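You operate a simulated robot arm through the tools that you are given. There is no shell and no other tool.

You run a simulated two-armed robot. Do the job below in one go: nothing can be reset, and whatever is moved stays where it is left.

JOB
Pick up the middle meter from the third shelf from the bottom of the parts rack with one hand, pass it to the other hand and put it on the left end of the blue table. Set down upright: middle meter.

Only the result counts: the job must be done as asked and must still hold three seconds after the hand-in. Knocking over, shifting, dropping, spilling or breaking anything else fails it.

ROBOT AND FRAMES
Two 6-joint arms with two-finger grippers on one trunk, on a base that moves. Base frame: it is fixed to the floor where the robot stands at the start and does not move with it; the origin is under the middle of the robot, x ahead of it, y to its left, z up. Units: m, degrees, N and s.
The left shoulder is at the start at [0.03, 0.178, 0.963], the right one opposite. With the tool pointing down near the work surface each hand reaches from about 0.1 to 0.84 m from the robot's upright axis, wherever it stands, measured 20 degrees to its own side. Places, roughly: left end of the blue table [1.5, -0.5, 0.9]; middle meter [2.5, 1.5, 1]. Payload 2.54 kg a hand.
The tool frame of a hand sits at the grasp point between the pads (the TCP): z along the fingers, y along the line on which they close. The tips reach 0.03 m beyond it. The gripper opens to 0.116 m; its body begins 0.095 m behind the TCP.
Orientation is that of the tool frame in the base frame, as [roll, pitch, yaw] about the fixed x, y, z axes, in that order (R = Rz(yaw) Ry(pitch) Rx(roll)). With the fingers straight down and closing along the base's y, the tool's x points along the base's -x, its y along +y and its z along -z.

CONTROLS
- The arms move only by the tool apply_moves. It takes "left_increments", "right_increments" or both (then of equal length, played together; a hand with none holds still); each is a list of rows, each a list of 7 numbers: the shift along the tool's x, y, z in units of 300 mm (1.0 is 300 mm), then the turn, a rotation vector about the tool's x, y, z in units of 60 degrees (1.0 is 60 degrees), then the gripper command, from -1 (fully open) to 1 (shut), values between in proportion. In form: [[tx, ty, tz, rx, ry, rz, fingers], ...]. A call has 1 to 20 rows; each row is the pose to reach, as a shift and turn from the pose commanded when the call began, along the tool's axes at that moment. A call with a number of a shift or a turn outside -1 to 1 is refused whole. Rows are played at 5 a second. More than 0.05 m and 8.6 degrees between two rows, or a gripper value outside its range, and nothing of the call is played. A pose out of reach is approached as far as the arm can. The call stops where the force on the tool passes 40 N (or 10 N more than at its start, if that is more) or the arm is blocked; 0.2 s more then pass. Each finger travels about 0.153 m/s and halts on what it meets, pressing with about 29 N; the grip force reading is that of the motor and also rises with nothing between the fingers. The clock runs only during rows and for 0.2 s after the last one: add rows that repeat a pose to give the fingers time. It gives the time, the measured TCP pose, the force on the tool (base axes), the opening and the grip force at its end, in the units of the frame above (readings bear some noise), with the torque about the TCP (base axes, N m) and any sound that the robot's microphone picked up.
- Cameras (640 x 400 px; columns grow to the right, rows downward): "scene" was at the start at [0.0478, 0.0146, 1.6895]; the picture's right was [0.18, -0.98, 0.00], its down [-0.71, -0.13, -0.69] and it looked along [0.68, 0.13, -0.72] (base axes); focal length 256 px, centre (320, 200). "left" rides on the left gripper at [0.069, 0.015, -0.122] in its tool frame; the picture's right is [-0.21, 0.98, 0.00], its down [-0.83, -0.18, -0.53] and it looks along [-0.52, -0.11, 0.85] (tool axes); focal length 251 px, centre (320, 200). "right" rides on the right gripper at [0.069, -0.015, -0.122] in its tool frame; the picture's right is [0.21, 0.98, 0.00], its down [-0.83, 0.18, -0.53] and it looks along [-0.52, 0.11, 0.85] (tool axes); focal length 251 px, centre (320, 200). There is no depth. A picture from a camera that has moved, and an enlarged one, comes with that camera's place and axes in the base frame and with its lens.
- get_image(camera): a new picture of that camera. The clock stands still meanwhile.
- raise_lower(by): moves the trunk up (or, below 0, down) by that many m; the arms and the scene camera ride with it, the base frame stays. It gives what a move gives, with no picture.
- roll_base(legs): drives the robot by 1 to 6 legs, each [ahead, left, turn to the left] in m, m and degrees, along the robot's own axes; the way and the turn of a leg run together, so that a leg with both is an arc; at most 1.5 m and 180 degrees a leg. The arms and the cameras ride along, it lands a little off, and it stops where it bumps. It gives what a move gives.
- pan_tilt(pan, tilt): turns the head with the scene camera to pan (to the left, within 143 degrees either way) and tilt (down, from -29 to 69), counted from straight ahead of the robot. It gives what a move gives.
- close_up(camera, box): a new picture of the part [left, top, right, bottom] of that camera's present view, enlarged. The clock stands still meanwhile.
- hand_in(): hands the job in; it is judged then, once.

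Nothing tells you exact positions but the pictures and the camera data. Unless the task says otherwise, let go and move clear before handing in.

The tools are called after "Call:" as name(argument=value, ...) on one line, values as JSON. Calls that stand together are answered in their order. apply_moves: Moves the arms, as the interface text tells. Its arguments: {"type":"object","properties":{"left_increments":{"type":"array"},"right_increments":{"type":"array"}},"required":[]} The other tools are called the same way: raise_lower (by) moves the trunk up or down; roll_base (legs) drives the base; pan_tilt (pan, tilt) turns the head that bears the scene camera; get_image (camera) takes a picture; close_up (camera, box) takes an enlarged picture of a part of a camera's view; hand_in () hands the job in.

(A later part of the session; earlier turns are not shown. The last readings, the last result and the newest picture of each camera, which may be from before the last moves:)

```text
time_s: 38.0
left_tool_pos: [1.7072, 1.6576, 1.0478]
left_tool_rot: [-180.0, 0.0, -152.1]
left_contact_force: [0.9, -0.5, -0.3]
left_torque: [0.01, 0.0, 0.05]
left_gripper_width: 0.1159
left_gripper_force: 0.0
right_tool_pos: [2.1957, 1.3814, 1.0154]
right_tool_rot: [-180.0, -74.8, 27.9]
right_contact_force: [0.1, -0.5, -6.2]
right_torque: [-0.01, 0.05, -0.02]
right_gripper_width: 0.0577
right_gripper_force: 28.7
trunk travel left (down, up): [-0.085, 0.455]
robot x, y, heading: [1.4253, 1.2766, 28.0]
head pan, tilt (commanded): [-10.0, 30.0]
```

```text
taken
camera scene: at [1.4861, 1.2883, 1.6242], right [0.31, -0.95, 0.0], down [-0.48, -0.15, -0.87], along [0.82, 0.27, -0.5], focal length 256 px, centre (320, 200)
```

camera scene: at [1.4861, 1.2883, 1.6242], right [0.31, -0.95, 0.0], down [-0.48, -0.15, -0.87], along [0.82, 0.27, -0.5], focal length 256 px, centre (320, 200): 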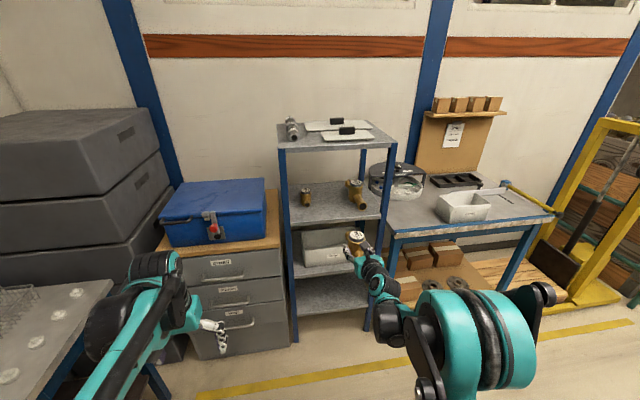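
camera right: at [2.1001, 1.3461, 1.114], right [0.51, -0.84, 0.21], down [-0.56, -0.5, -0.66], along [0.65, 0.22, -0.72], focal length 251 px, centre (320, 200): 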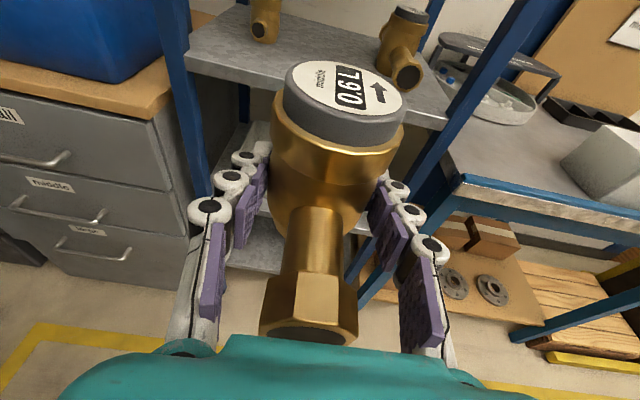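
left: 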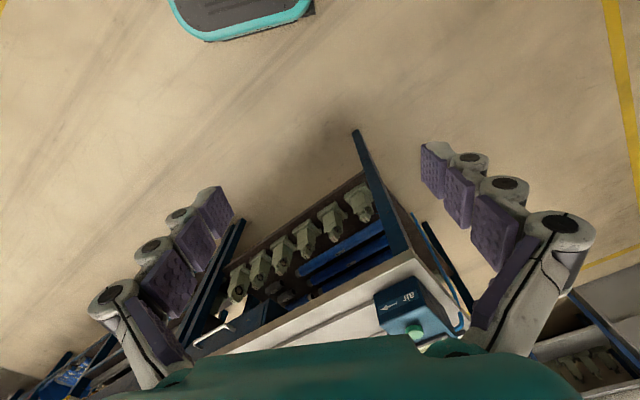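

The meter is out of the rack, upright and in free air. I'll bring the right hand toward the middle (about 0.55 m ahead, 0.10 m right, slightly higher) for the hand-over, keeping the meter level.

Call:
apply_moves(right_increments=[[-0.006, -0.057, -0.061, 0.024, 0, -0.0065, 1], [-0.012, -0.113, -0.121, 0.048, 0, -0.013, 1], [-0.018, -0.17, -0.182, 0.072, 0, -0.0195, 1], [-0.024, -0.227, -0.242, 0.096, 0, -0.026, 1], [-0.03, -0.284, -0.303, 0.12, 0, -0.0325, 1], [-0.036, -0.34, -0.363, 0.145, 0, -0.039, 1], [-0.042, -0.397, -0.424, 0.169, 0, -0.0455, 1], [-0.048, -0.454, -0.484, 0.193, 0, -0.052, 1], [-0.054, -0.51, -0.545, 0.217, 0, -0.0585, 1], [-0.06, -0.567, -0.605, 0.241, 0, -0.065, 1], [-0.06, -0.567, -0.605, 0.241, 0, -0.065, 1]])

Call:
pan_tilt(pan=0, tilt=45)

Call:
get_image(camera="scene")

Call:
get_image(camera="left")

```text
time_s: 40.4
left_tool_pos: [1.708, 1.6568, 1.0487]
left_tool_rot: [180.0, 0.0, -152.1]
left_contact_force: [0.0, 0.6, -0.5]
left_torque: [0.0, -0.02, 0.0]
left_gripper_width: 0.1159
left_gripper_force: 0.1
right_tool_pos: [1.9568, 1.4492, 1.0463]
right_tool_rot: [-179.8, -74.8, 42.8]
right_contact_force: [0.2, 0.2, -6.2]
right_torque: [-0.03, 0.07, 0.02]
right_gripper_width: 0.0578
right_gripper_force: 29.2
trunk travel left (down, up): [-0.085, 0.455]
robot x, y, heading: [1.4309, 1.2717, 27.6]
head pan, tilt (commanded): [-10.0, 30.0]
```

```text
time_s: 41.1
left_tool_pos: [1.7086, 1.6574, 1.048]
left_tool_rot: [180.0, 0.0, -152.1]
left_contact_force: [0.0, -0.1, 0.0]
left_torque: [-0.01, -0.02, 0.02]
left_gripper_width: 0.1159
left_gripper_force: 0.0
right_tool_pos: [1.956, 1.4494, 1.0459]
right_tool_rot: [-179.9, -74.8, 42.9]
right_contact_force: [-0.1, 0.2, -7.5]
right_torque: [-0.02, 0.07, 0.0]
right_gripper_width: 0.0578
right_gripper_force: 28.7
trunk travel left (down, up): [-0.085, 0.455]
robot x, y, heading: [1.4257, 1.278, 27.8]
head pan, tilt (commanded): [0.0, 45.0]
```

```text
taken
camera scene: at [1.4726, 1.2991, 1.6016], right [0.47, -0.88, 0.0], down [-0.62, -0.33, -0.71], along [0.62, 0.33, -0.71], focal length 256 px, centre (320, 200)
```

scene: 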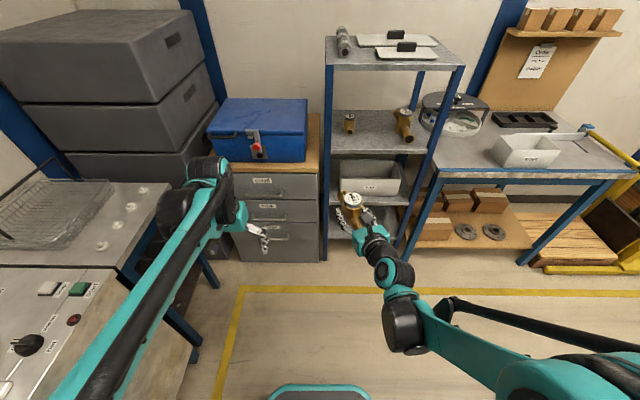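

```text
taken
camera left: at [1.64, 1.6374, 1.1698], right [-0.27, 0.96, 0.0], down [0.81, 0.23, 0.53], along [0.51, 0.14, -0.85], focal length 251 px, centre (320, 200)
```

left: 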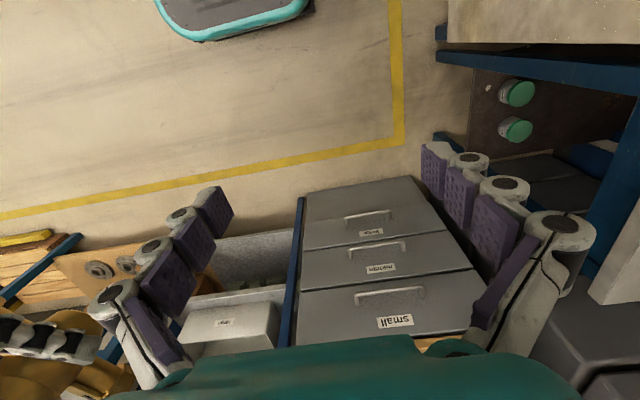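

The hand-over pose is reached with the meter level. I'll zoom in on it to measure exactly where its lid and collar are relative to the right hand.

Call:
close_up(camera="right", box=[200, 30, 460, 360])

Call:
close_up(camera="scene", box=[310, 170, 430, 290])

```text
1.21 times, centred on (330, 195) of right
camera zoom: at [1.8731, 1.3902, 1.1436], right [0.71, -0.68, 0.21], down [-0.41, -0.63, -0.66], along [0.58, 0.38, -0.72], focal length 305 px, centre (308, 206)
```

zoom: 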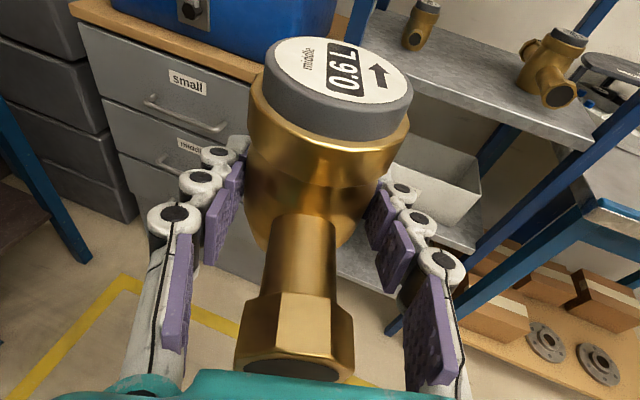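

```text
3.33 times, centred on (370, 230) of scene
camera zoom: at [1.4726, 1.2991, 1.6016], right [0.47, -0.88, 0.0], down [-0.62, -0.33, -0.71], along [0.62, 0.33, -0.71], focal length 854 px, centre (153, 100)
```

zoom: 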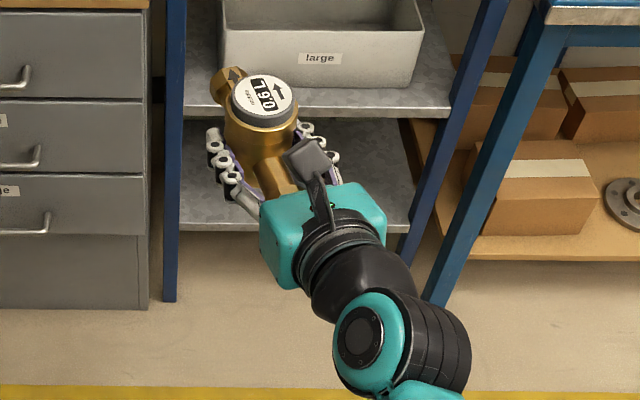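

The meter's axis is at (1.963, 1.455) with its lid top at z≈1.10, confirmed by both cameras. The left hand will come from above, closing across the collar above the right fingers; first I'll raise it and bring it most of the way over.

Call:
apply_moves(left_increments=[[0, 0, -0.093, 0, 0, 0, -1], [0, 0, -0.187, 0, 0, 0, -1], [0, 0, -0.28, 0, 0, 0, -1], [0, 0, -0.373, 0, 0, 0, -1], [-0.043, -0.099, -0.373, 0, 0, -0.025, -1], [-0.087, -0.198, -0.373, 0, 0, -0.05, -1], [-0.13, -0.298, -0.373, 0, 0, -0.075, -1], [-0.174, -0.397, -0.373, 0, 0, -0.1, -1], [-0.217, -0.496, -0.373, 0, 0, -0.125, -1], [-0.26, -0.595, -0.373, 0, 0, -0.15, -1], [-0.26, -0.595, -0.373, 0, 0, -0.15, -1]])

Call:
get_image(camera="left")

Call:
get_image(camera="scene")

```text
time_s: 43.5
left_tool_pos: [1.8594, 1.5375, 1.1621]
left_tool_rot: [-180.0, 0.1, -143.0]
left_contact_force: [-0.4, -0.1, -1.0]
left_torque: [0.01, -0.04, 0.0]
left_gripper_width: 0.116
left_gripper_force: 0.0
right_tool_pos: [1.9556, 1.4491, 1.0473]
right_tool_rot: [179.9, -74.7, 42.9]
right_contact_force: [-0.3, 0.4, -6.6]
right_torque: [-0.02, 0.03, -0.01]
right_gripper_width: 0.0574
right_gripper_force: 29.0
trunk travel left (down, up): [-0.085, 0.455]
robot x, y, heading: [1.4271, 1.2749, 27.7]
head pan, tilt (commanded): [0.0, 45.0]
```

```text
taken
camera left: at [1.7953, 1.5068, 1.2821], right [-0.42, 0.91, 0.0], down [0.77, 0.35, 0.53], along [0.49, 0.22, -0.85], focal length 251 px, centre (320, 200)
```

left: 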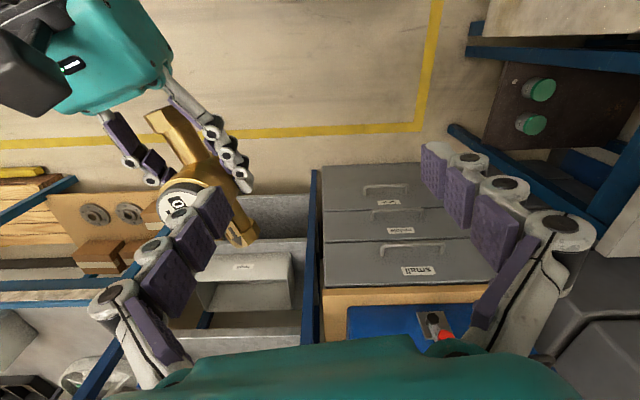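

```text
taken
camera scene: at [1.4719, 1.2994, 1.6016], right [0.47, -0.88, 0.0], down [-0.62, -0.33, -0.71], along [0.62, 0.33, -0.71], focal length 256 px, centre (320, 200)
```

scene: 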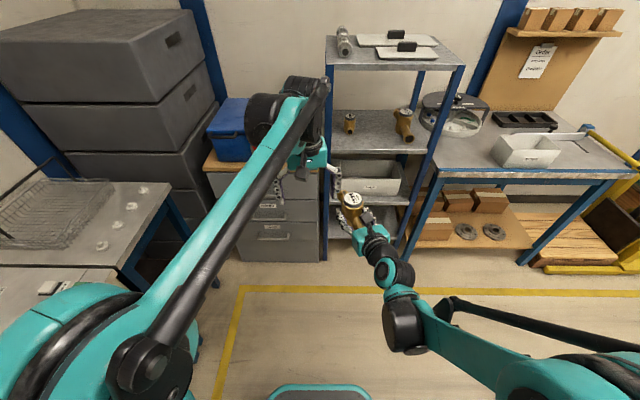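

The left hand follows well at z 1.16, above the lid. I'll bring it the rest of the way to straight above the meter.

Call:
apply_moves(left_increments=[[-0.0185, -0.071, 0, 0, 0, -0.016, -1], [-0.037, -0.142, 0, 0, 0, -0.033, -1], [-0.0555, -0.213, 0, 0, 0, -0.049, -1], [-0.074, -0.285, 0, 0, 0, -0.065, -1], [-0.0925, -0.356, 0, 0, 0, -0.082, -1], [-0.111, -0.427, 0, 0, 0, -0.098, -1], [-0.111, -0.427, 0, 0, 0, -0.098, -1]])

Call:
get_image(camera="left")

Call:
get_image(camera="right")

Call:
close_up(camera="scene", box=[270, 80, 430, 290])

```text
time_s: 45.1
left_tool_pos: [1.966, 1.4523, 1.1606]
left_tool_rot: [-179.9, -0.1, -137.3]
left_contact_force: [-0.4, -0.2, 0.6]
left_torque: [0.01, -0.05, 0.0]
left_gripper_width: 0.1161
left_gripper_force: 0.0
right_tool_pos: [1.9572, 1.4488, 1.0471]
right_tool_rot: [180.0, -74.8, 42.8]
right_contact_force: [-0.2, -0.2, -7.4]
right_torque: [-0.07, 0.06, 0.04]
right_gripper_width: 0.0575
right_gripper_force: 29.0
trunk travel left (down, up): [-0.085, 0.455]
robot x, y, heading: [1.4235, 1.2758, 28.0]
head pan, tilt (commanded): [0.0, 45.0]
```

```text
taken
camera left: at [1.9034, 1.4164, 1.2818], right [-0.51, 0.86, 0.0], down [0.73, 0.43, 0.53], along [0.46, 0.27, -0.85], focal length 251 px, centre (320, 200)
```

left: 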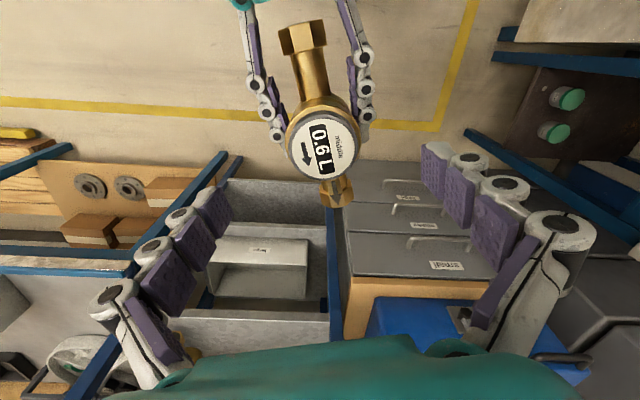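

```text
taken
camera right: at [1.8726, 1.3903, 1.1437], right [0.71, -0.68, 0.21], down [-0.41, -0.63, -0.66], along [0.58, 0.38, -0.72], focal length 251 px, centre (320, 200)
```

right: 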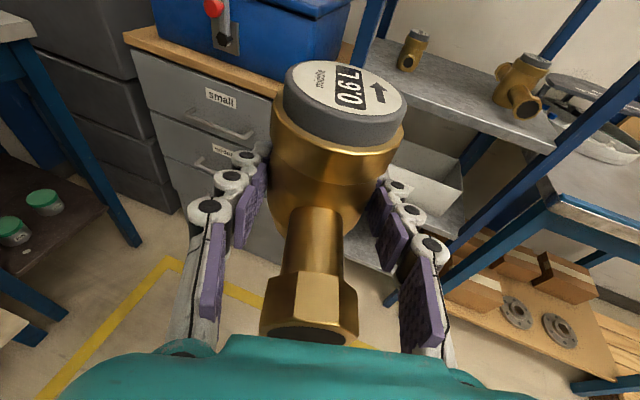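

```text
1.90 times, centred on (350, 185) of scene
camera zoom: at [1.472, 1.2993, 1.6016], right [0.47, -0.88, 0.0], down [-0.62, -0.33, -0.71], along [0.62, 0.33, -0.71], focal length 488 px, centre (263, 229)
```

zoom: 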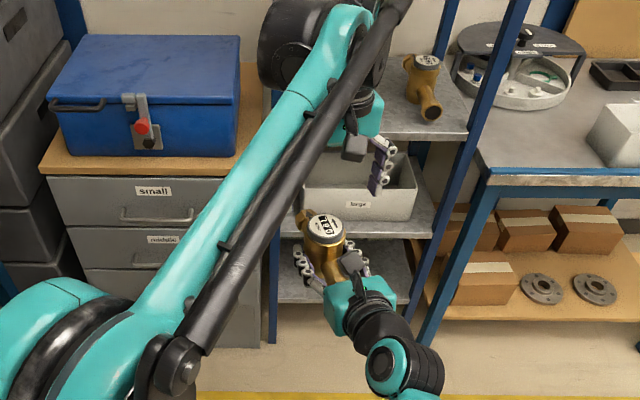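

The left hand is above the lid, off by only about 3 mm. I'll correct that and descend 0.062 m with the fingers open, then check the gaps.

Call:
apply_moves(left_increments=[[0.01, 0.007, 0.03, 0, 0, 0, -1], [0.01, 0.007, 0.06, 0, 0, 0, -1], [0.01, 0.007, 0.09, 0, 0, 0, -1], [0.01, 0.007, 0.12, 0, 0, 0, -1], [0.01, 0.007, 0.15, 0, 0, 0, -1], [0.01, 0.007, 0.18, 0, 0, 0, -1], [0.01, 0.007, 0.207, 0, 0, 0, -1], [0.01, 0.007, 0.207, 0, 0, 0, -1]])

Call:
get_image(camera="left")

Call:
get_image(camera="right")

Call:
close_up(camera="scene", box=[270, 80, 430, 290])

```text
time_s: 46.9
left_tool_pos: [1.9622, 1.454, 1.098]
left_tool_rot: [-180.0, 0.0, -137.2]
left_contact_force: [-0.3, -0.9, 0.7]
left_torque: [-0.04, 0.01, -0.02]
left_gripper_width: 0.1161
left_gripper_force: 0.0
right_tool_pos: [1.9571, 1.4485, 1.0458]
right_tool_rot: [-179.9, -74.8, 42.8]
right_contact_force: [0.5, 0.1, -6.5]
right_torque: [-0.03, 0.01, -0.02]
right_gripper_width: 0.0577
right_gripper_force: 28.6
trunk travel left (down, up): [-0.085, 0.455]
robot x, y, heading: [1.4292, 1.275, 27.9]
head pan, tilt (commanded): [0.0, 45.0]
```

```text
taken
camera left: at [1.9002, 1.4158, 1.2187], right [-0.51, 0.86, 0.0], down [0.73, 0.43, 0.53], along [0.46, 0.27, -0.85], focal length 251 px, centre (320, 200)
```

left: 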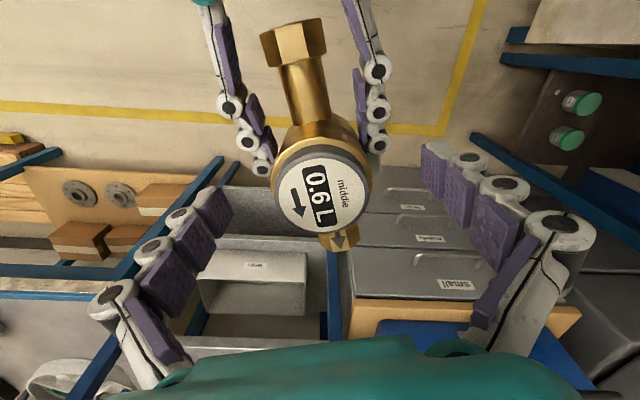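

```text
taken
camera right: at [1.873, 1.3901, 1.1436], right [0.71, -0.68, 0.21], down [-0.41, -0.63, -0.66], along [0.58, 0.38, -0.72], focal length 251 px, centre (320, 200)
```

right: 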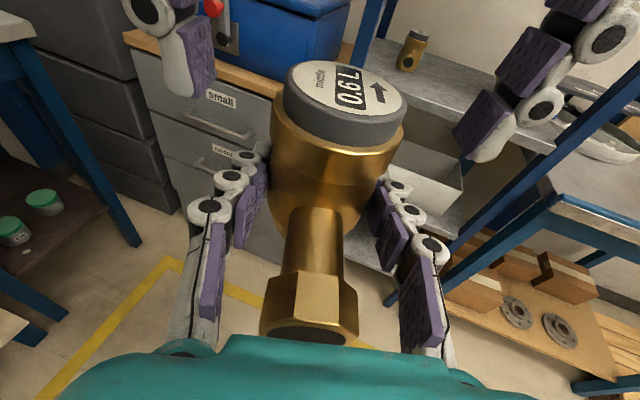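

```text
1.90 times, centred on (350, 185) of scene
camera zoom: at [1.4725, 1.2991, 1.6015], right [0.47, -0.88, 0.0], down [-0.63, -0.33, -0.71], along [0.62, 0.33, -0.71], focal length 488 px, centre (263, 229)
```

zoom: 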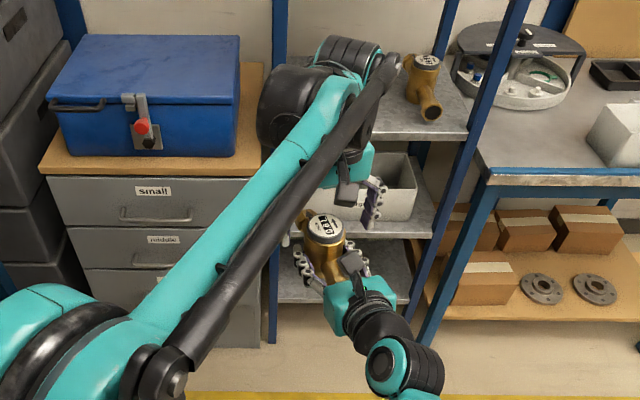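

The left fingers are level with the lid with no contact. I'll zoom in to judge exactly how far the left fingertips reach down compared with the right fingers.

Call:
close_up(camera="right", box=[120, 0, 300, 110])

Call:
close_up(camera="right", box=[400, 60, 580, 200])

Call:
close_up(camera="right", box=[180, 40, 480, 240])

```text
3.56 times, centred on (210, 55) of right
camera zoom: at [1.873, 1.3901, 1.1436], right [0.71, -0.68, 0.21], down [-0.41, -0.63, -0.66], along [0.58, 0.38, -0.72], focal length 894 px, centre (711, 716)
```

zoom: 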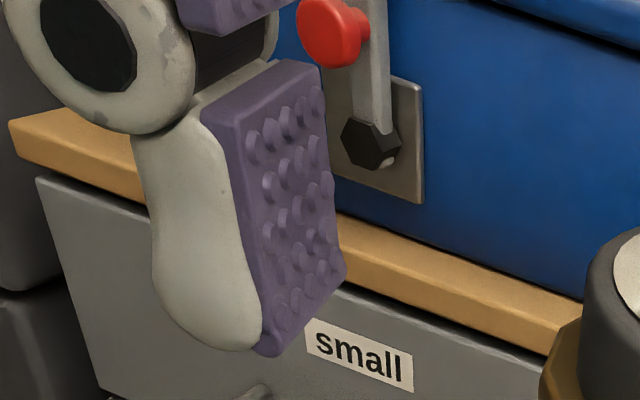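

```text
2.86 times, centred on (490, 130) of right
camera zoom: at [1.873, 1.3901, 1.1436], right [0.71, -0.68, 0.21], down [-0.41, -0.63, -0.66], along [0.58, 0.38, -0.72], focal length 718 px, centre (-166, 400)
```

zoom: 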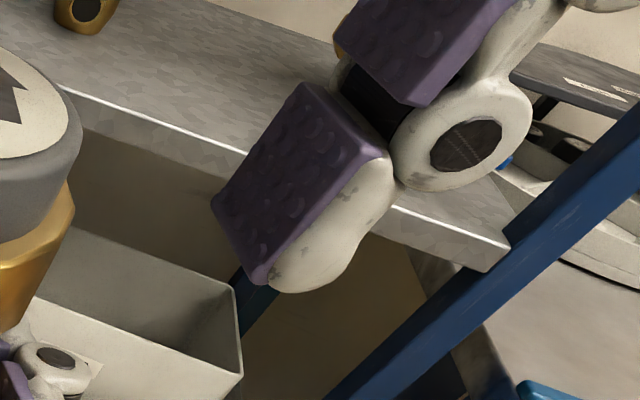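

```text
2.00 times, centred on (330, 140) of right
camera zoom: at [1.873, 1.3901, 1.1436], right [0.71, -0.68, 0.21], down [-0.41, -0.63, -0.66], along [0.58, 0.38, -0.72], focal length 503 px, centre (300, 320)
```

zoom: 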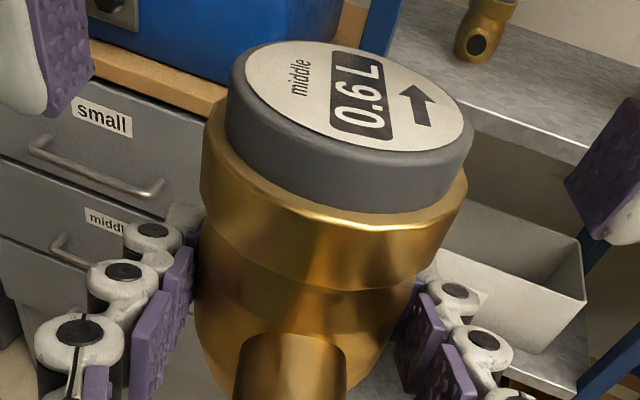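

The fingertips swing about 2 cm lower as they close, so at this height the left pads will land fully on the collar, a few millimetres above the right fingers. I'll trim 2 mm sideways and close the left gripper while the right still holds.

Call:
apply_moves(left_increments=[[0, 0.006, 0, 0, 0, 0, -1], [0, 0.006, 0, 0, 0, 0, -0.6], [0, 0.006, 0, 0, 0, 0, -0.3], [0, 0.006, 0, 0, 0, 0, -0.1], [0, 0.006, 0, 0, 0, 0, 0.1], [0, 0.006, 0, 0, 0, 0, 1], [0, 0.006, 0, 0, 0, 0, 1], [0, 0.006, 0, 0, 0, 0, 1]])

Call:
get_image(camera="left")

Call:
get_image(camera="right")

```text
time_s: 48.7
left_tool_pos: [1.9601, 1.4537, 1.0982]
left_tool_rot: [-179.9, 0.0, -137.2]
left_contact_force: [16.5, -12.7, 7.6]
left_torque: [-0.58, -0.65, -0.03]
left_gripper_width: 0.0611
left_gripper_force: 29.7
right_tool_pos: [1.9554, 1.4491, 1.0448]
right_tool_rot: [-179.7, -74.7, 42.9]
right_contact_force: [-15.5, 12.1, -14.3]
right_torque: [-0.13, -0.13, 0.16]
right_gripper_width: 0.0578
right_gripper_force: 29.0
trunk travel left (down, up): [-0.085, 0.455]
robot x, y, heading: [1.4245, 1.2728, 28.0]
head pan, tilt (commanded): [0.0, 45.0]
```

```text
taken
camera left: at [1.8989, 1.417, 1.2189], right [-0.51, 0.86, 0.0], down [0.73, 0.43, 0.53], along [0.46, 0.27, -0.85], focal length 251 px, centre (320, 200)
```

left: 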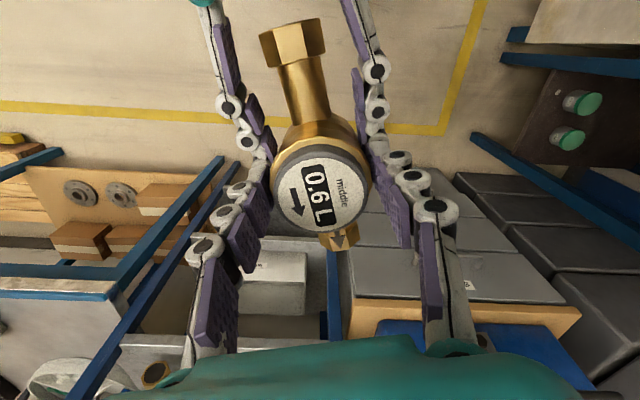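

```text
taken
camera right: at [1.8726, 1.3905, 1.1433], right [0.71, -0.68, 0.21], down [-0.41, -0.63, -0.66], along [0.57, 0.38, -0.73], focal length 251 px, centre (320, 200)
```

right: 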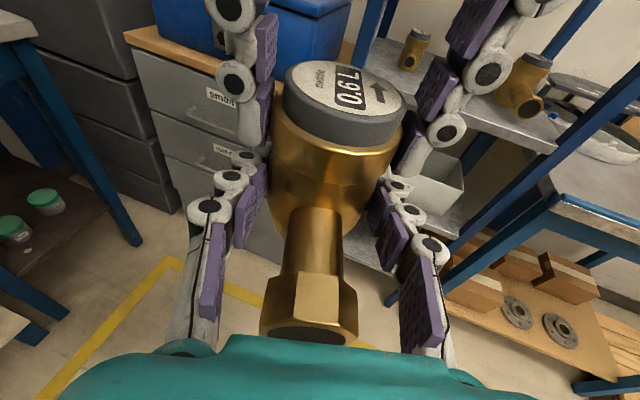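

Both hands now hold the meter (left on the collar at 0.061 m, 29.7 N). There is about 20 N of sideways strain between them, so I'll ease the left hand back 2 mm before letting go with the right.

Call:
apply_moves(left_increments=[[0, -0.003, -0.001, 0, 0, 0, 1], [0, -0.006, -0.002, 0, 0, 0, 1], [0, -0.006, -0.002, 0, 0, 0, 1]])

```text
time_s: 49.5
left_tool_pos: [1.9605, 1.4521, 1.0985]
left_tool_rot: [180.0, 0.0, -137.2]
left_contact_force: [11.3, -9.7, -0.1]
left_torque: [-0.1, -0.7, -0.2]
left_gripper_width: 0.0613
left_gripper_force: 28.6
right_tool_pos: [1.9559, 1.4491, 1.0455]
right_tool_rot: [-180.0, -74.8, 42.9]
right_contact_force: [-10.9, 9.7, -7.5]
right_torque: [-0.38, 0.19, 0.27]
right_gripper_width: 0.0577
right_gripper_force: 29.0
trunk travel left (down, up): [-0.085, 0.455]
robot x, y, heading: [1.431, 1.2758, 27.9]
head pan, tilt (commanded): [0.0, 45.0]
```

Call:
apply_moves(left_increments=[[0, -0.004, 0, 0, 0, 0, 1], [0, -0.008, 0, 0, 0, 0, 1], [0, -0.012, 0, 0, 0, 0, 1], [0, -0.012, 0, 0, 0, 0, 1]])

```text
time_s: 50.5
left_tool_pos: [1.9624, 1.4516, 1.0985]
left_tool_rot: [179.8, 0.0, -137.1]
left_contact_force: [-11.9, 12.4, 0.2]
left_torque: [0.28, 0.45, -0.03]
left_gripper_width: 0.0615
left_gripper_force: 28.8
right_tool_pos: [1.9576, 1.4464, 1.0467]
right_tool_rot: [179.9, -74.9, 42.9]
right_contact_force: [12.2, -12.0, -6.3]
right_torque: [0.23, 0.19, -0.04]
right_gripper_width: 0.0578
right_gripper_force: 29.2
trunk travel left (down, up): [-0.085, 0.455]
robot x, y, heading: [1.4293, 1.272, 27.8]
head pan, tilt (commanded): [0.0, 45.0]
```

Call:
apply_moves(left_increments=[[0, 0.003, 0, 0, 0, 0, 1], [0, 0.006, 0, 0, 0, 0, 1], [0, 0.006, 0, 0, 0, 0, 1]])

```text
time_s: 51.3
left_tool_pos: [1.9621, 1.4529, 1.0991]
left_tool_rot: [179.9, 0.0, -137.2]
left_contact_force: [-16.0, 14.2, -2.9]
left_torque: [0.21, 0.75, 0.08]
left_gripper_width: 0.0613
left_gripper_force: 29.2
right_tool_pos: [1.9578, 1.4489, 1.0465]
right_tool_rot: [-179.9, -74.9, 42.7]
right_contact_force: [15.9, -13.4, 1.9]
right_torque: [0.54, 0.08, -0.2]
right_gripper_width: 0.0575
right_gripper_force: 28.7
trunk travel left (down, up): [-0.085, 0.455]
robot x, y, heading: [1.4237, 1.2758, 28.0]
head pan, tilt (commanded): [0.0, 45.0]
```

The strain changes sign with tiny moves, so it is just the two grips working against each other across the same axis. The left grip is secure, so I'll open the right gripper fully now while the left holds still.

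Call:
apply_moves(left_increments=[[0, 0, 0, 0, 0, 0, 1], [0, 0, 0, 0, 0, 0, 1], [0, 0, 0, 0, 0, 0, 1], [0, 0, 0, 0, 0, 0, 1], [0, 0, 0, 0, 0, 0, 1], [0, 0, 0, 0, 0, 0, 1]], right_increments=[[0, 0, 0, 0, 0, 0, 0.0], [0, 0, 0, 0, 0, 0, -0.2], [0, 0, 0, 0, 0, 0, -0.5], [0, 0, 0, 0, 0, 0, -0.8], [0, 0, 0, 0, 0, 0, -1], [0, 0, 0, 0, 0, 0, -1]])

Call:
get_image(camera="left")

Call:
get_image(camera="right")

```text
time_s: 52.7
left_tool_pos: [1.9622, 1.4513, 1.0995]
left_tool_rot: [180.0, 0.0, -137.3]
left_contact_force: [0.6, 0.3, 0.0]
left_torque: [-0.05, 0.02, -0.01]
left_gripper_width: 0.0613
left_gripper_force: 29.0
right_tool_pos: [1.9564, 1.4489, 1.0455]
right_tool_rot: [-179.9, -74.8, 42.7]
right_contact_force: [0.2, -0.1, 0.2]
right_torque: [0.0, -0.03, -0.01]
right_gripper_width: 0.116
right_gripper_force: 0.1
trunk travel left (down, up): [-0.085, 0.455]
robot x, y, heading: [1.429, 1.2736, 27.8]
head pan, tilt (commanded): [0.0, 45.0]
```

```text
taken
camera left: at [1.9012, 1.4151, 1.2202], right [-0.51, 0.86, 0.0], down [0.73, 0.43, 0.53], along [0.46, 0.27, -0.85], focal length 251 px, centre (320, 200)
```

left: 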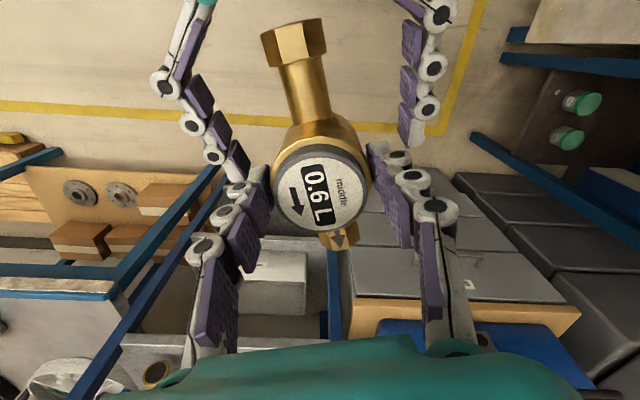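

```text
taken
camera right: at [1.8731, 1.3901, 1.1436], right [0.71, -0.68, 0.21], down [-0.41, -0.63, -0.66], along [0.58, 0.38, -0.72], focal length 251 px, centre (320, 200)
```

right: 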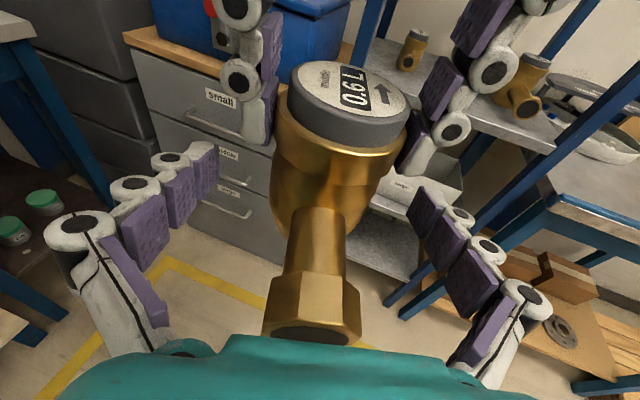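

The right hand has let go and the meter stays in the left hand without moving. I'll draw the right hand back 6 cm horizontally, with the left holding still.

Call:
apply_moves(left_increments=[[0, 0, 0, 0, 0, 0, 1], [0, 0, 0, 0, 0, 0, 1], [0, 0, 0, 0, 0, 0, 1], [0, 0, 0, 0, 0, 0, 1], [0, 0, 0, 0, 0, 0, 1]], right_increments=[[-0.0105, 0, -0.0386, 0, 0, 0, -1], [-0.021, 0, -0.0772, 0, 0, 0, -1], [-0.0315, 0, -0.1158, 0, 0, 0, -1], [-0.042, 0, -0.1544, 0, 0, 0, -1], [-0.0524, 0, -0.193, 0, 0, 0, -1]])

Call:
get_image(camera="right")

Call:
get_image(camera="left")

Call:
get_image(camera="scene")

```text
time_s: 53.9
left_tool_pos: [1.9613, 1.4521, 1.0988]
left_tool_rot: [180.0, 0.1, -137.2]
left_contact_force: [-0.8, 0.3, -0.4]
left_torque: [-0.03, 0.03, 0.02]
left_gripper_width: 0.061
left_gripper_force: 28.8
right_tool_pos: [1.914, 1.4062, 1.0475]
right_tool_rot: [-179.9, -74.8, 42.8]
right_contact_force: [-0.3, 0.2, 0.7]
right_torque: [-0.01, 0.03, 0.04]
right_gripper_width: 0.116
right_gripper_force: 0.2
trunk travel left (down, up): [-0.085, 0.455]
robot x, y, heading: [1.427, 1.2762, 28.0]
head pan, tilt (commanded): [0.0, 45.0]
```

```text
taken
camera right: at [1.8295, 1.3473, 1.1441], right [0.71, -0.68, 0.21], down [-0.41, -0.63, -0.66], along [0.58, 0.38, -0.72], focal length 251 px, centre (320, 200)
```

right: 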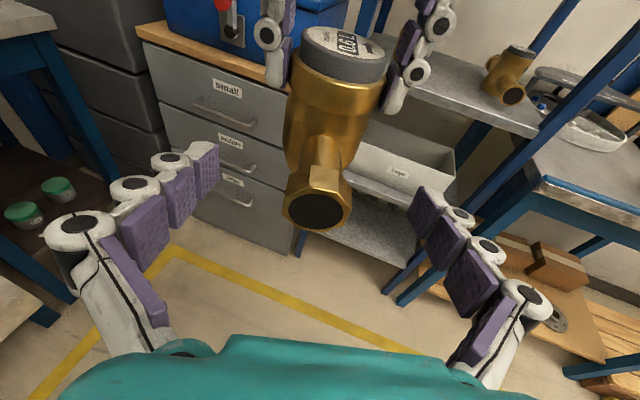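

```text
taken
camera left: at [1.9008, 1.4148, 1.2204], right [-0.51, 0.86, 0.0], down [0.73, 0.43, 0.53], along [0.46, 0.27, -0.85], focal length 251 px, centre (320, 200)
```

left: 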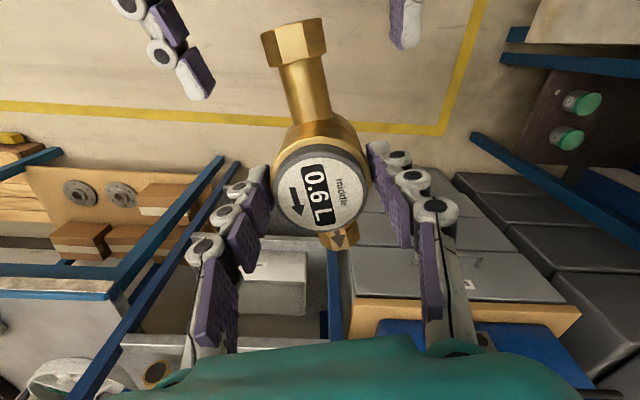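

```text
taken
camera scene: at [1.472, 1.2988, 1.6016], right [0.47, -0.88, 0.0], down [-0.62, -0.33, -0.71], along [0.62, 0.33, -0.71], focal length 256 px, centre (320, 200)
```

scene: 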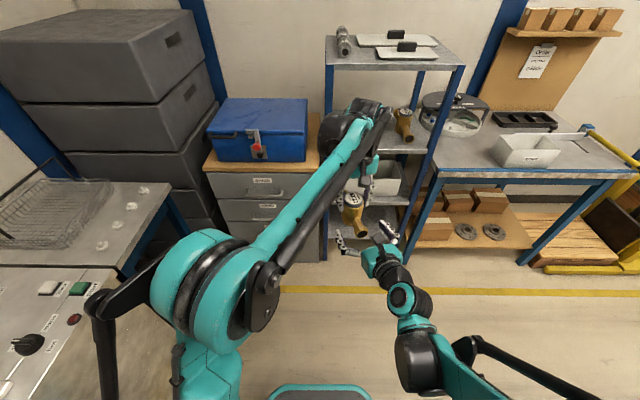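

The meter is now only in the left hand and still upright. I'll move the right hand back and out to its own side.

Call:
apply_moves(left_increments=[[0, 0, 0, 0, 0, 0, 1], [0, 0, 0, 0, 0, 0, 1], [0, 0, 0, 0, 0, 0, 1], [0, 0, 0, 0, 0, 0, 1], [0, 0, 0, 0, 0, 0, 1], [0, 0, 0, 0, 0, 0, 1], [0, 0, 0, 0, 0, 0, 1], [0, 0, 0, 0, 0, 0, 1], [0, 0, 0, 0, 0, 0, 1], [0, 0, 0, 0, 0, 0, 1]], right_increments=[[-0.013, 0, -0.048, 0, 0, 0, -1], [-0.026, 0, -0.097, 0, 0, 0, -1], [-0.039, 0, -0.145, 0, 0, 0, -1], [-0.0524, 0, -0.193, 0, 0, 0, -1], [-0.057, 0.058, -0.21, -0.048, 0, 0.013, -1], [-0.062, 0.117, -0.227, -0.097, 0, 0.026, -1], [-0.066, 0.175, -0.245, -0.145, 0, 0.039, -1], [-0.071, 0.234, -0.262, -0.193, 0, 0.052, -1], [-0.0758, 0.292, -0.279, -0.2413, 0, 0.0655, -1], [-0.0758, 0.292, -0.279, -0.2413, 0, 0.0655, -1]])

Call:
get_image(camera="scene")

```text
time_s: 56.1
left_tool_pos: [1.9621, 1.452, 1.1003]
left_tool_rot: [-180.0, 0.0, -137.2]
left_contact_force: [-0.6, -0.8, -0.9]
left_torque: [-0.03, -0.02, 0.01]
left_gripper_width: 0.0612
left_gripper_force: 29.4
right_tool_pos: [1.9112, 1.2825, 1.0465]
right_tool_rot: [-179.9, -74.9, 27.8]
right_contact_force: [-0.5, -0.4, 0.0]
right_torque: [0.01, 0.02, 0.01]
right_gripper_width: 0.116
right_gripper_force: 0.2
trunk travel left (down, up): [-0.085, 0.455]
robot x, y, heading: [1.4296, 1.2773, 27.9]
head pan, tilt (commanded): [0.0, 45.0]
```

```text
taken
camera scene: at [1.4725, 1.2991, 1.6015], right [0.47, -0.88, 0.0], down [-0.63, -0.33, -0.71], along [0.62, 0.33, -0.71], focal length 256 px, centre (320, 200)
```

scene: 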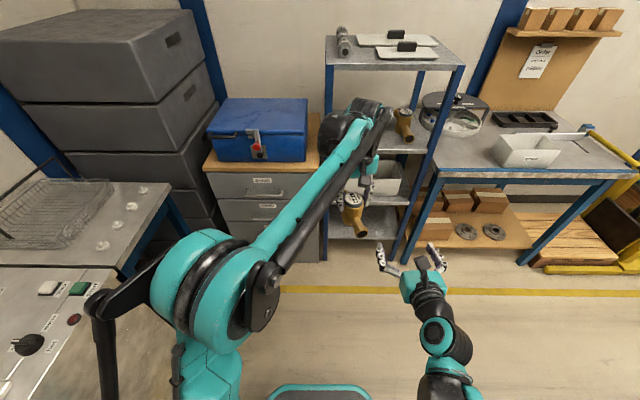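

The right hand is clear. Now I'll bring the left hand with the meter back nearer to the body on the left side, slightly higher.

Call:
apply_moves(left_increments=[[0.0, 0, -0.03, 0, 0, 0, 1], [0.0, 0, -0.06, 0, 0, 0, 1], [0.014, 0.09, -0.1, 0, 0, 0.025, 1], [0.028, 0.18, -0.1, 0, 0, 0.05, 1], [0.042, 0.27, -0.1, 0, 0, 0.075, 1], [0.056, 0.36, -0.1, 0, 0, 0.1, 1], [0.07, 0.45, -0.1, 0, 0, 0.125, 1], [0.083, 0.54, -0.1, 0, 0, 0.15, 1], [0.097, 0.63, -0.1, 0, 0, 0.175, 1], [0.111, 0.72, -0.1, 0, 0, 0.2, 1], [0.125, 0.81, -0.1, 0, 0, 0.225, 1], [0.139, 0.9, -0.1, 0, 0, 0.25, 1], [0.139, 0.9, -0.1, 0, 0, 0.25, 1]])

Call:
get_image(camera="scene")

Call:
get_image(camera="left")

```text
time_s: 58.9
left_tool_pos: [1.7474, 1.6208, 1.1296]
left_tool_rot: [-180.0, 0.0, -152.3]
left_contact_force: [-0.8, 0.9, -6.7]
left_torque: [-0.02, 0.01, -0.01]
left_gripper_width: 0.0613
left_gripper_force: 29.1
right_tool_pos: [1.9106, 1.2819, 1.0473]
right_tool_rot: [-179.8, -74.8, 27.9]
right_contact_force: [0.5, 0.0, 0.3]
right_torque: [-0.03, -0.02, 0.0]
right_gripper_width: 0.1161
right_gripper_force: 0.0
trunk travel left (down, up): [-0.085, 0.455]
robot x, y, heading: [1.4262, 1.2756, 27.8]
head pan, tilt (commanded): [0.0, 45.0]
```

```text
taken
camera scene: at [1.4726, 1.2991, 1.6015], right [0.47, -0.88, 0.0], down [-0.63, -0.33, -0.71], along [0.62, 0.33, -0.71], focal length 256 px, centre (320, 200)
```

scene: 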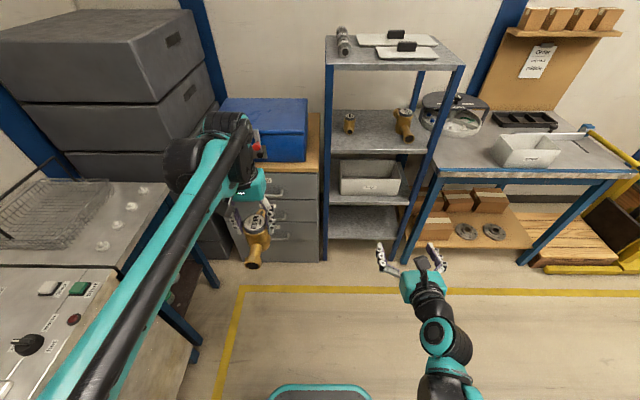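

```text
taken
camera left: at [1.6787, 1.6016, 1.2484], right [-0.27, 0.96, 0.0], down [0.82, 0.22, 0.53], along [0.51, 0.14, -0.85], focal length 251 px, centre (320, 200)
```

left: 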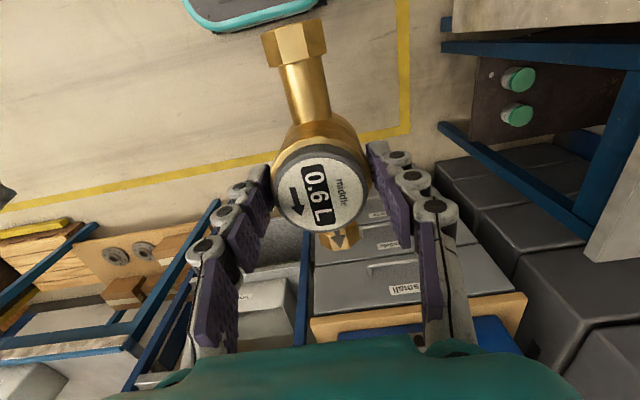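

The pass is complete: the left hand alone carries the meter (6.7 N). I'll raise the trunk a little for clearance and back out along the corridor the way I came.

Call:
raise_lower(by=0.1)

Call:
roll_base(legs=[[-0.9, 0.05, 0], [-0.85, 0, 0]])

Call:
pan_tilt(pan=-50, tilt=35)

Call:
get_image(camera="scene")

Call:
get_image(camera="left")

```text
time_s: 60.2
left_tool_pos: [1.7466, 1.6203, 1.2279]
left_tool_rot: [180.0, 0.0, -152.2]
left_contact_force: [0.5, -0.4, -7.1]
left_torque: [-0.03, 0.01, -0.02]
left_gripper_width: 0.0609
left_gripper_force: 28.9
right_tool_pos: [1.9086, 1.284, 1.1464]
right_tool_rot: [-179.9, -74.8, 27.9]
right_contact_force: [-0.1, 1.1, -0.3]
right_torque: [-0.01, 0.0, -0.02]
right_gripper_width: 0.1158
right_gripper_force: 0.0
trunk travel left (down, up): [-0.185, 0.355]
robot x, y, heading: [1.4269, 1.2782, 27.9]
head pan, tilt (commanded): [0.0, 45.0]
```

```text
time_s: 69.2
left_tool_pos: [0.1736, 0.8237, 1.2276]
left_tool_rot: [-180.0, -0.1, -151.2]
left_contact_force: [0.1, -0.3, -7.4]
left_torque: [0.0, 0.03, 0.01]
left_gripper_width: 0.061
left_gripper_force: 28.5
right_tool_pos: [0.3413, 0.4897, 1.148]
right_tool_rot: [-179.9, -74.8, 28.8]
right_contact_force: [-0.1, 0.5, -0.3]
right_torque: [-0.01, -0.01, 0.06]
right_gripper_width: 0.116
right_gripper_force: 0.0
trunk travel left (down, up): [-0.185, 0.355]
robot x, y, heading: [-0.1399, 0.4705, 29.1]
head pan, tilt (commanded): [0.0, 45.0]
```

```text
time_s: 70.3
left_tool_pos: [0.173, 0.825, 1.2278]
left_tool_rot: [179.9, -0.1, -151.2]
left_contact_force: [0.0, -0.2, -6.4]
left_torque: [-0.02, -0.01, -0.04]
left_gripper_width: 0.061
left_gripper_force: 29.2
right_tool_pos: [0.3402, 0.49, 1.147]
right_tool_rot: [180.0, -74.9, 28.9]
right_contact_force: [-0.4, -0.1, -0.2]
right_torque: [0.0, -0.03, 0.0]
right_gripper_width: 0.116
right_gripper_force: 0.1
trunk travel left (down, up): [-0.185, 0.355]
robot x, y, heading: [-0.1418, 0.477, 29.0]
head pan, tilt (commanded): [-50.0, 35.0]
```

```text
taken
camera scene: at [-0.0853, 0.427, 1.7164], right [-0.36, -0.93, 0.0], down [-0.54, 0.21, -0.82], along [0.76, -0.29, -0.57], focal length 256 px, centre (320, 200)
```

scene: 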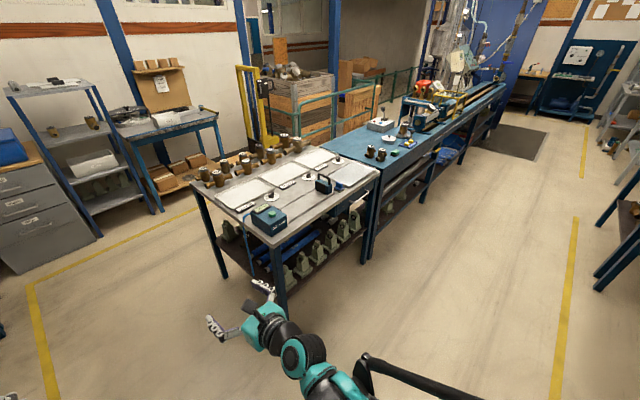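

```text
taken
camera left: at [0.1051, 0.8037, 1.3484], right [-0.28, 0.96, 0.0], down [0.81, 0.24, 0.53], along [0.51, 0.15, -0.85], focal length 251 px, centre (320, 200)
```

left: 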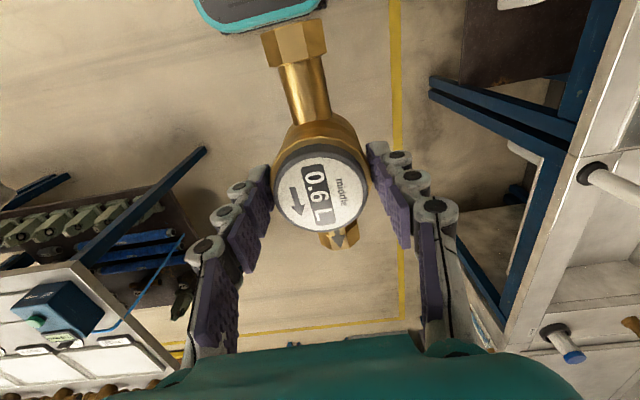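

The floor in front of the grey bench and blue table is clear. I'll sidestep 1.8 m to the right, staying well back from the bench fronts.

Call:
roll_base(legs=[[0, -0.9, -1.5], [0, -0.9, 0]])

Call:
pan_tilt(pan=0, tilt=35)

Call:
get_image(camera="scene")

```text
time_s: 79.5
left_tool_pos: [1.044, -0.7629, 1.2271]
left_tool_rot: [180.0, 0.0, -151.3]
left_contact_force: [0.8, -0.4, -6.6]
left_torque: [-0.01, 0.01, 0.01]
left_gripper_width: 0.0614
left_gripper_force: 28.9
right_tool_pos: [1.2119, -1.0992, 1.1472]
right_tool_rot: [-179.9, -74.8, 28.7]
right_contact_force: [0.5, -0.3, -0.5]
right_torque: [0.01, 0.01, 0.03]
right_gripper_width: 0.1159
right_gripper_force: 0.1
trunk travel left (down, up): [-0.185, 0.355]
robot x, y, heading: [0.7312, -1.1135, 28.7]
head pan, tilt (commanded): [-50.0, 35.0]
```

```text
time_s: 80.6
left_tool_pos: [1.0444, -0.7625, 1.2274]
left_tool_rot: [180.0, 0.0, -151.3]
left_contact_force: [-0.1, 0.4, -7.6]
left_torque: [0.01, 0.01, 0.01]
left_gripper_width: 0.0608
left_gripper_force: 29.1
right_tool_pos: [1.2121, -1.0974, 1.1476]
right_tool_rot: [180.0, -74.8, 28.8]
right_contact_force: [0.0, 0.3, 1.1]
right_torque: [0.0, -0.03, -0.01]
right_gripper_width: 0.1161
right_gripper_force: 0.0
trunk travel left (down, up): [-0.185, 0.355]
robot x, y, heading: [0.7316, -1.1141, 28.9]
head pan, tilt (commanded): [0.0, 35.0]
```

```text
taken
camera scene: at [0.7808, -1.0856, 1.7164], right [0.48, -0.88, 0.0], down [-0.5, -0.28, -0.82], along [0.72, 0.39, -0.57], focal length 256 px, centre (320, 200)
```

scene: 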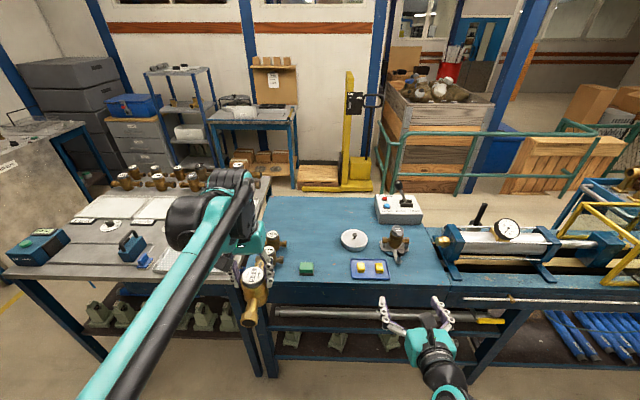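

I'm in front of the blue table; the left arm covers part of its left end. I'll zoom in there.

Call:
close_up(camera="scene", box=[220, 170, 460, 330])

Call:
get_image(camera="left")

Call:
get_image(camera="right")

```text
2.50 times, centred on (340, 250) of scene
camera zoom: at [0.7808, -1.0856, 1.7164], right [0.48, -0.88, 0.0], down [-0.5, -0.28, -0.82], along [0.72, 0.39, -0.57], focal length 640 px, centre (270, 75)
```

zoom: 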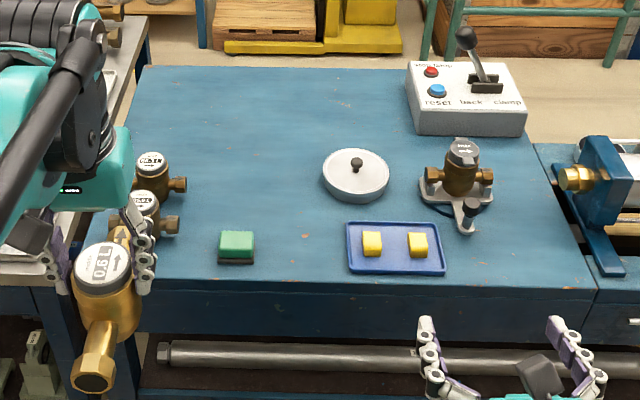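

```text
taken
camera left: at [0.9765, -0.7833, 1.3484], right [-0.28, 0.96, 0.0], down [0.81, 0.24, 0.53], along [0.51, 0.15, -0.85], focal length 251 px, centre (320, 200)
```

left: 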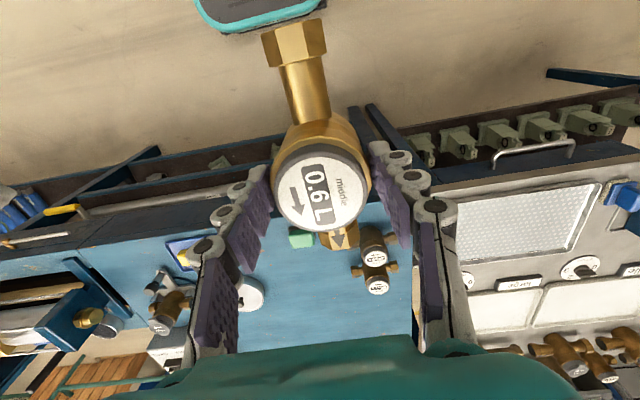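

```text
taken
camera right: at [1.1173, -1.1346, 1.2446], right [0.52, -0.83, 0.21], down [-0.55, -0.51, -0.66], along [0.65, 0.23, -0.72], focal length 251 px, centre (320, 200)
```

right: 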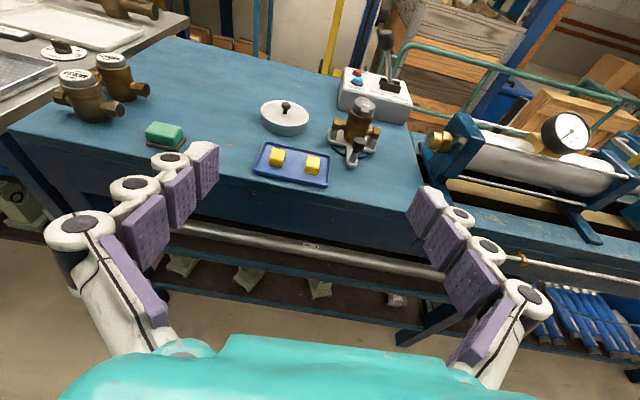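

The left end of the blue table holds two older meters near the front; the patch behind them, around (1.5, -0.5), is free. I'll drive 0.28 m forward; the carried meter's bottom (z≈1.14) passes well above everything on the table.

Call:
roll_base(legs=[[0.28, 0, -1]])

Call:
pan_tilt(pan=5, tilt=45)

Call:
get_image(camera="scene")

Call:
get_image(camera="left")

Call:
get_image(camera="right")

```text
time_s: 82.6
left_tool_pos: [1.2972, -0.6341, 1.2266]
left_tool_rot: [180.0, 0.0, -152.2]
left_contact_force: [0.8, -0.1, -6.6]
left_torque: [-0.03, 0.06, -0.01]
left_gripper_width: 0.0613
left_gripper_force: 29.7
right_tool_pos: [1.4591, -0.9725, 1.147]
right_tool_rot: [-180.0, -74.9, 28.0]
right_contact_force: [0.1, 1.1, -0.6]
right_torque: [0.03, 0.01, 0.03]
right_gripper_width: 0.1159
right_gripper_force: 0.0
trunk travel left (down, up): [-0.185, 0.355]
robot x, y, heading: [0.9737, -0.9827, 27.8]
head pan, tilt (commanded): [0.0, 35.0]
```

```text
time_s: 83.3
left_tool_pos: [1.2959, -0.6338, 1.227]
left_tool_rot: [-180.0, 0.0, -152.2]
left_contact_force: [0.5, 0.1, -6.7]
left_torque: [0.0, 0.0, 0.0]
left_gripper_width: 0.0613
left_gripper_force: 28.9
right_tool_pos: [1.4578, -0.9726, 1.1464]
right_tool_rot: [180.0, -74.8, 28.0]
right_contact_force: [-0.5, 0.4, 0.7]
right_torque: [0.01, -0.01, -0.01]
right_gripper_width: 0.1159
right_gripper_force: 0.1
trunk travel left (down, up): [-0.185, 0.355]
robot x, y, heading: [0.9742, -0.9764, 27.7]
head pan, tilt (commanded): [5.0, 45.0]
```

```text
taken
camera scene: at [1.0175, -0.9507, 1.7016], right [0.54, -0.84, 0.0], down [-0.59, -0.38, -0.71], along [0.59, 0.38, -0.71], focal length 256 px, centre (320, 200)
```

scene: 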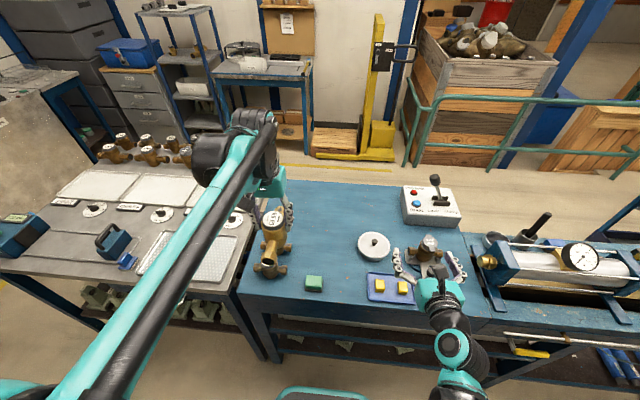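

```text
taken
camera left: at [1.2276, -0.6544, 1.3484], right [-0.27, 0.96, 0.0], down [0.81, 0.22, 0.53], along [0.51, 0.14, -0.85], focal length 251 px, centre (320, 200)
```

left: 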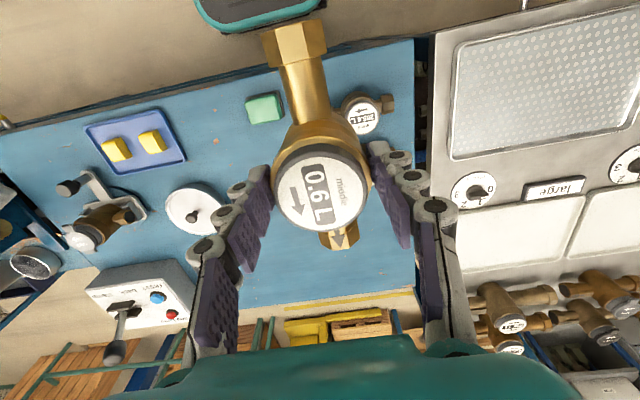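

```text
taken
camera right: at [1.3629, -1.0078, 1.2447], right [0.51, -0.84, 0.21], down [-0.56, -0.5, -0.66], along [0.65, 0.22, -0.72], focal length 251 px, centre (320, 200)
```

right: 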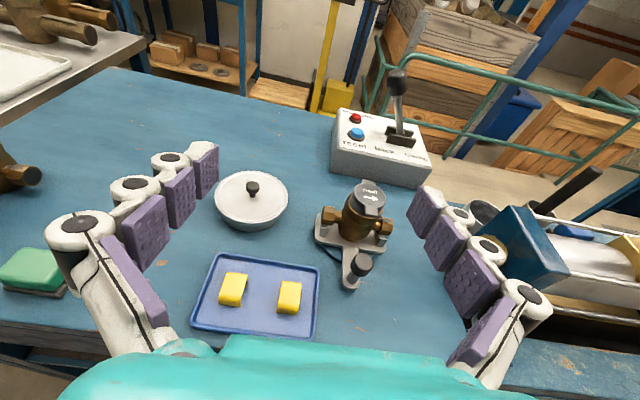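

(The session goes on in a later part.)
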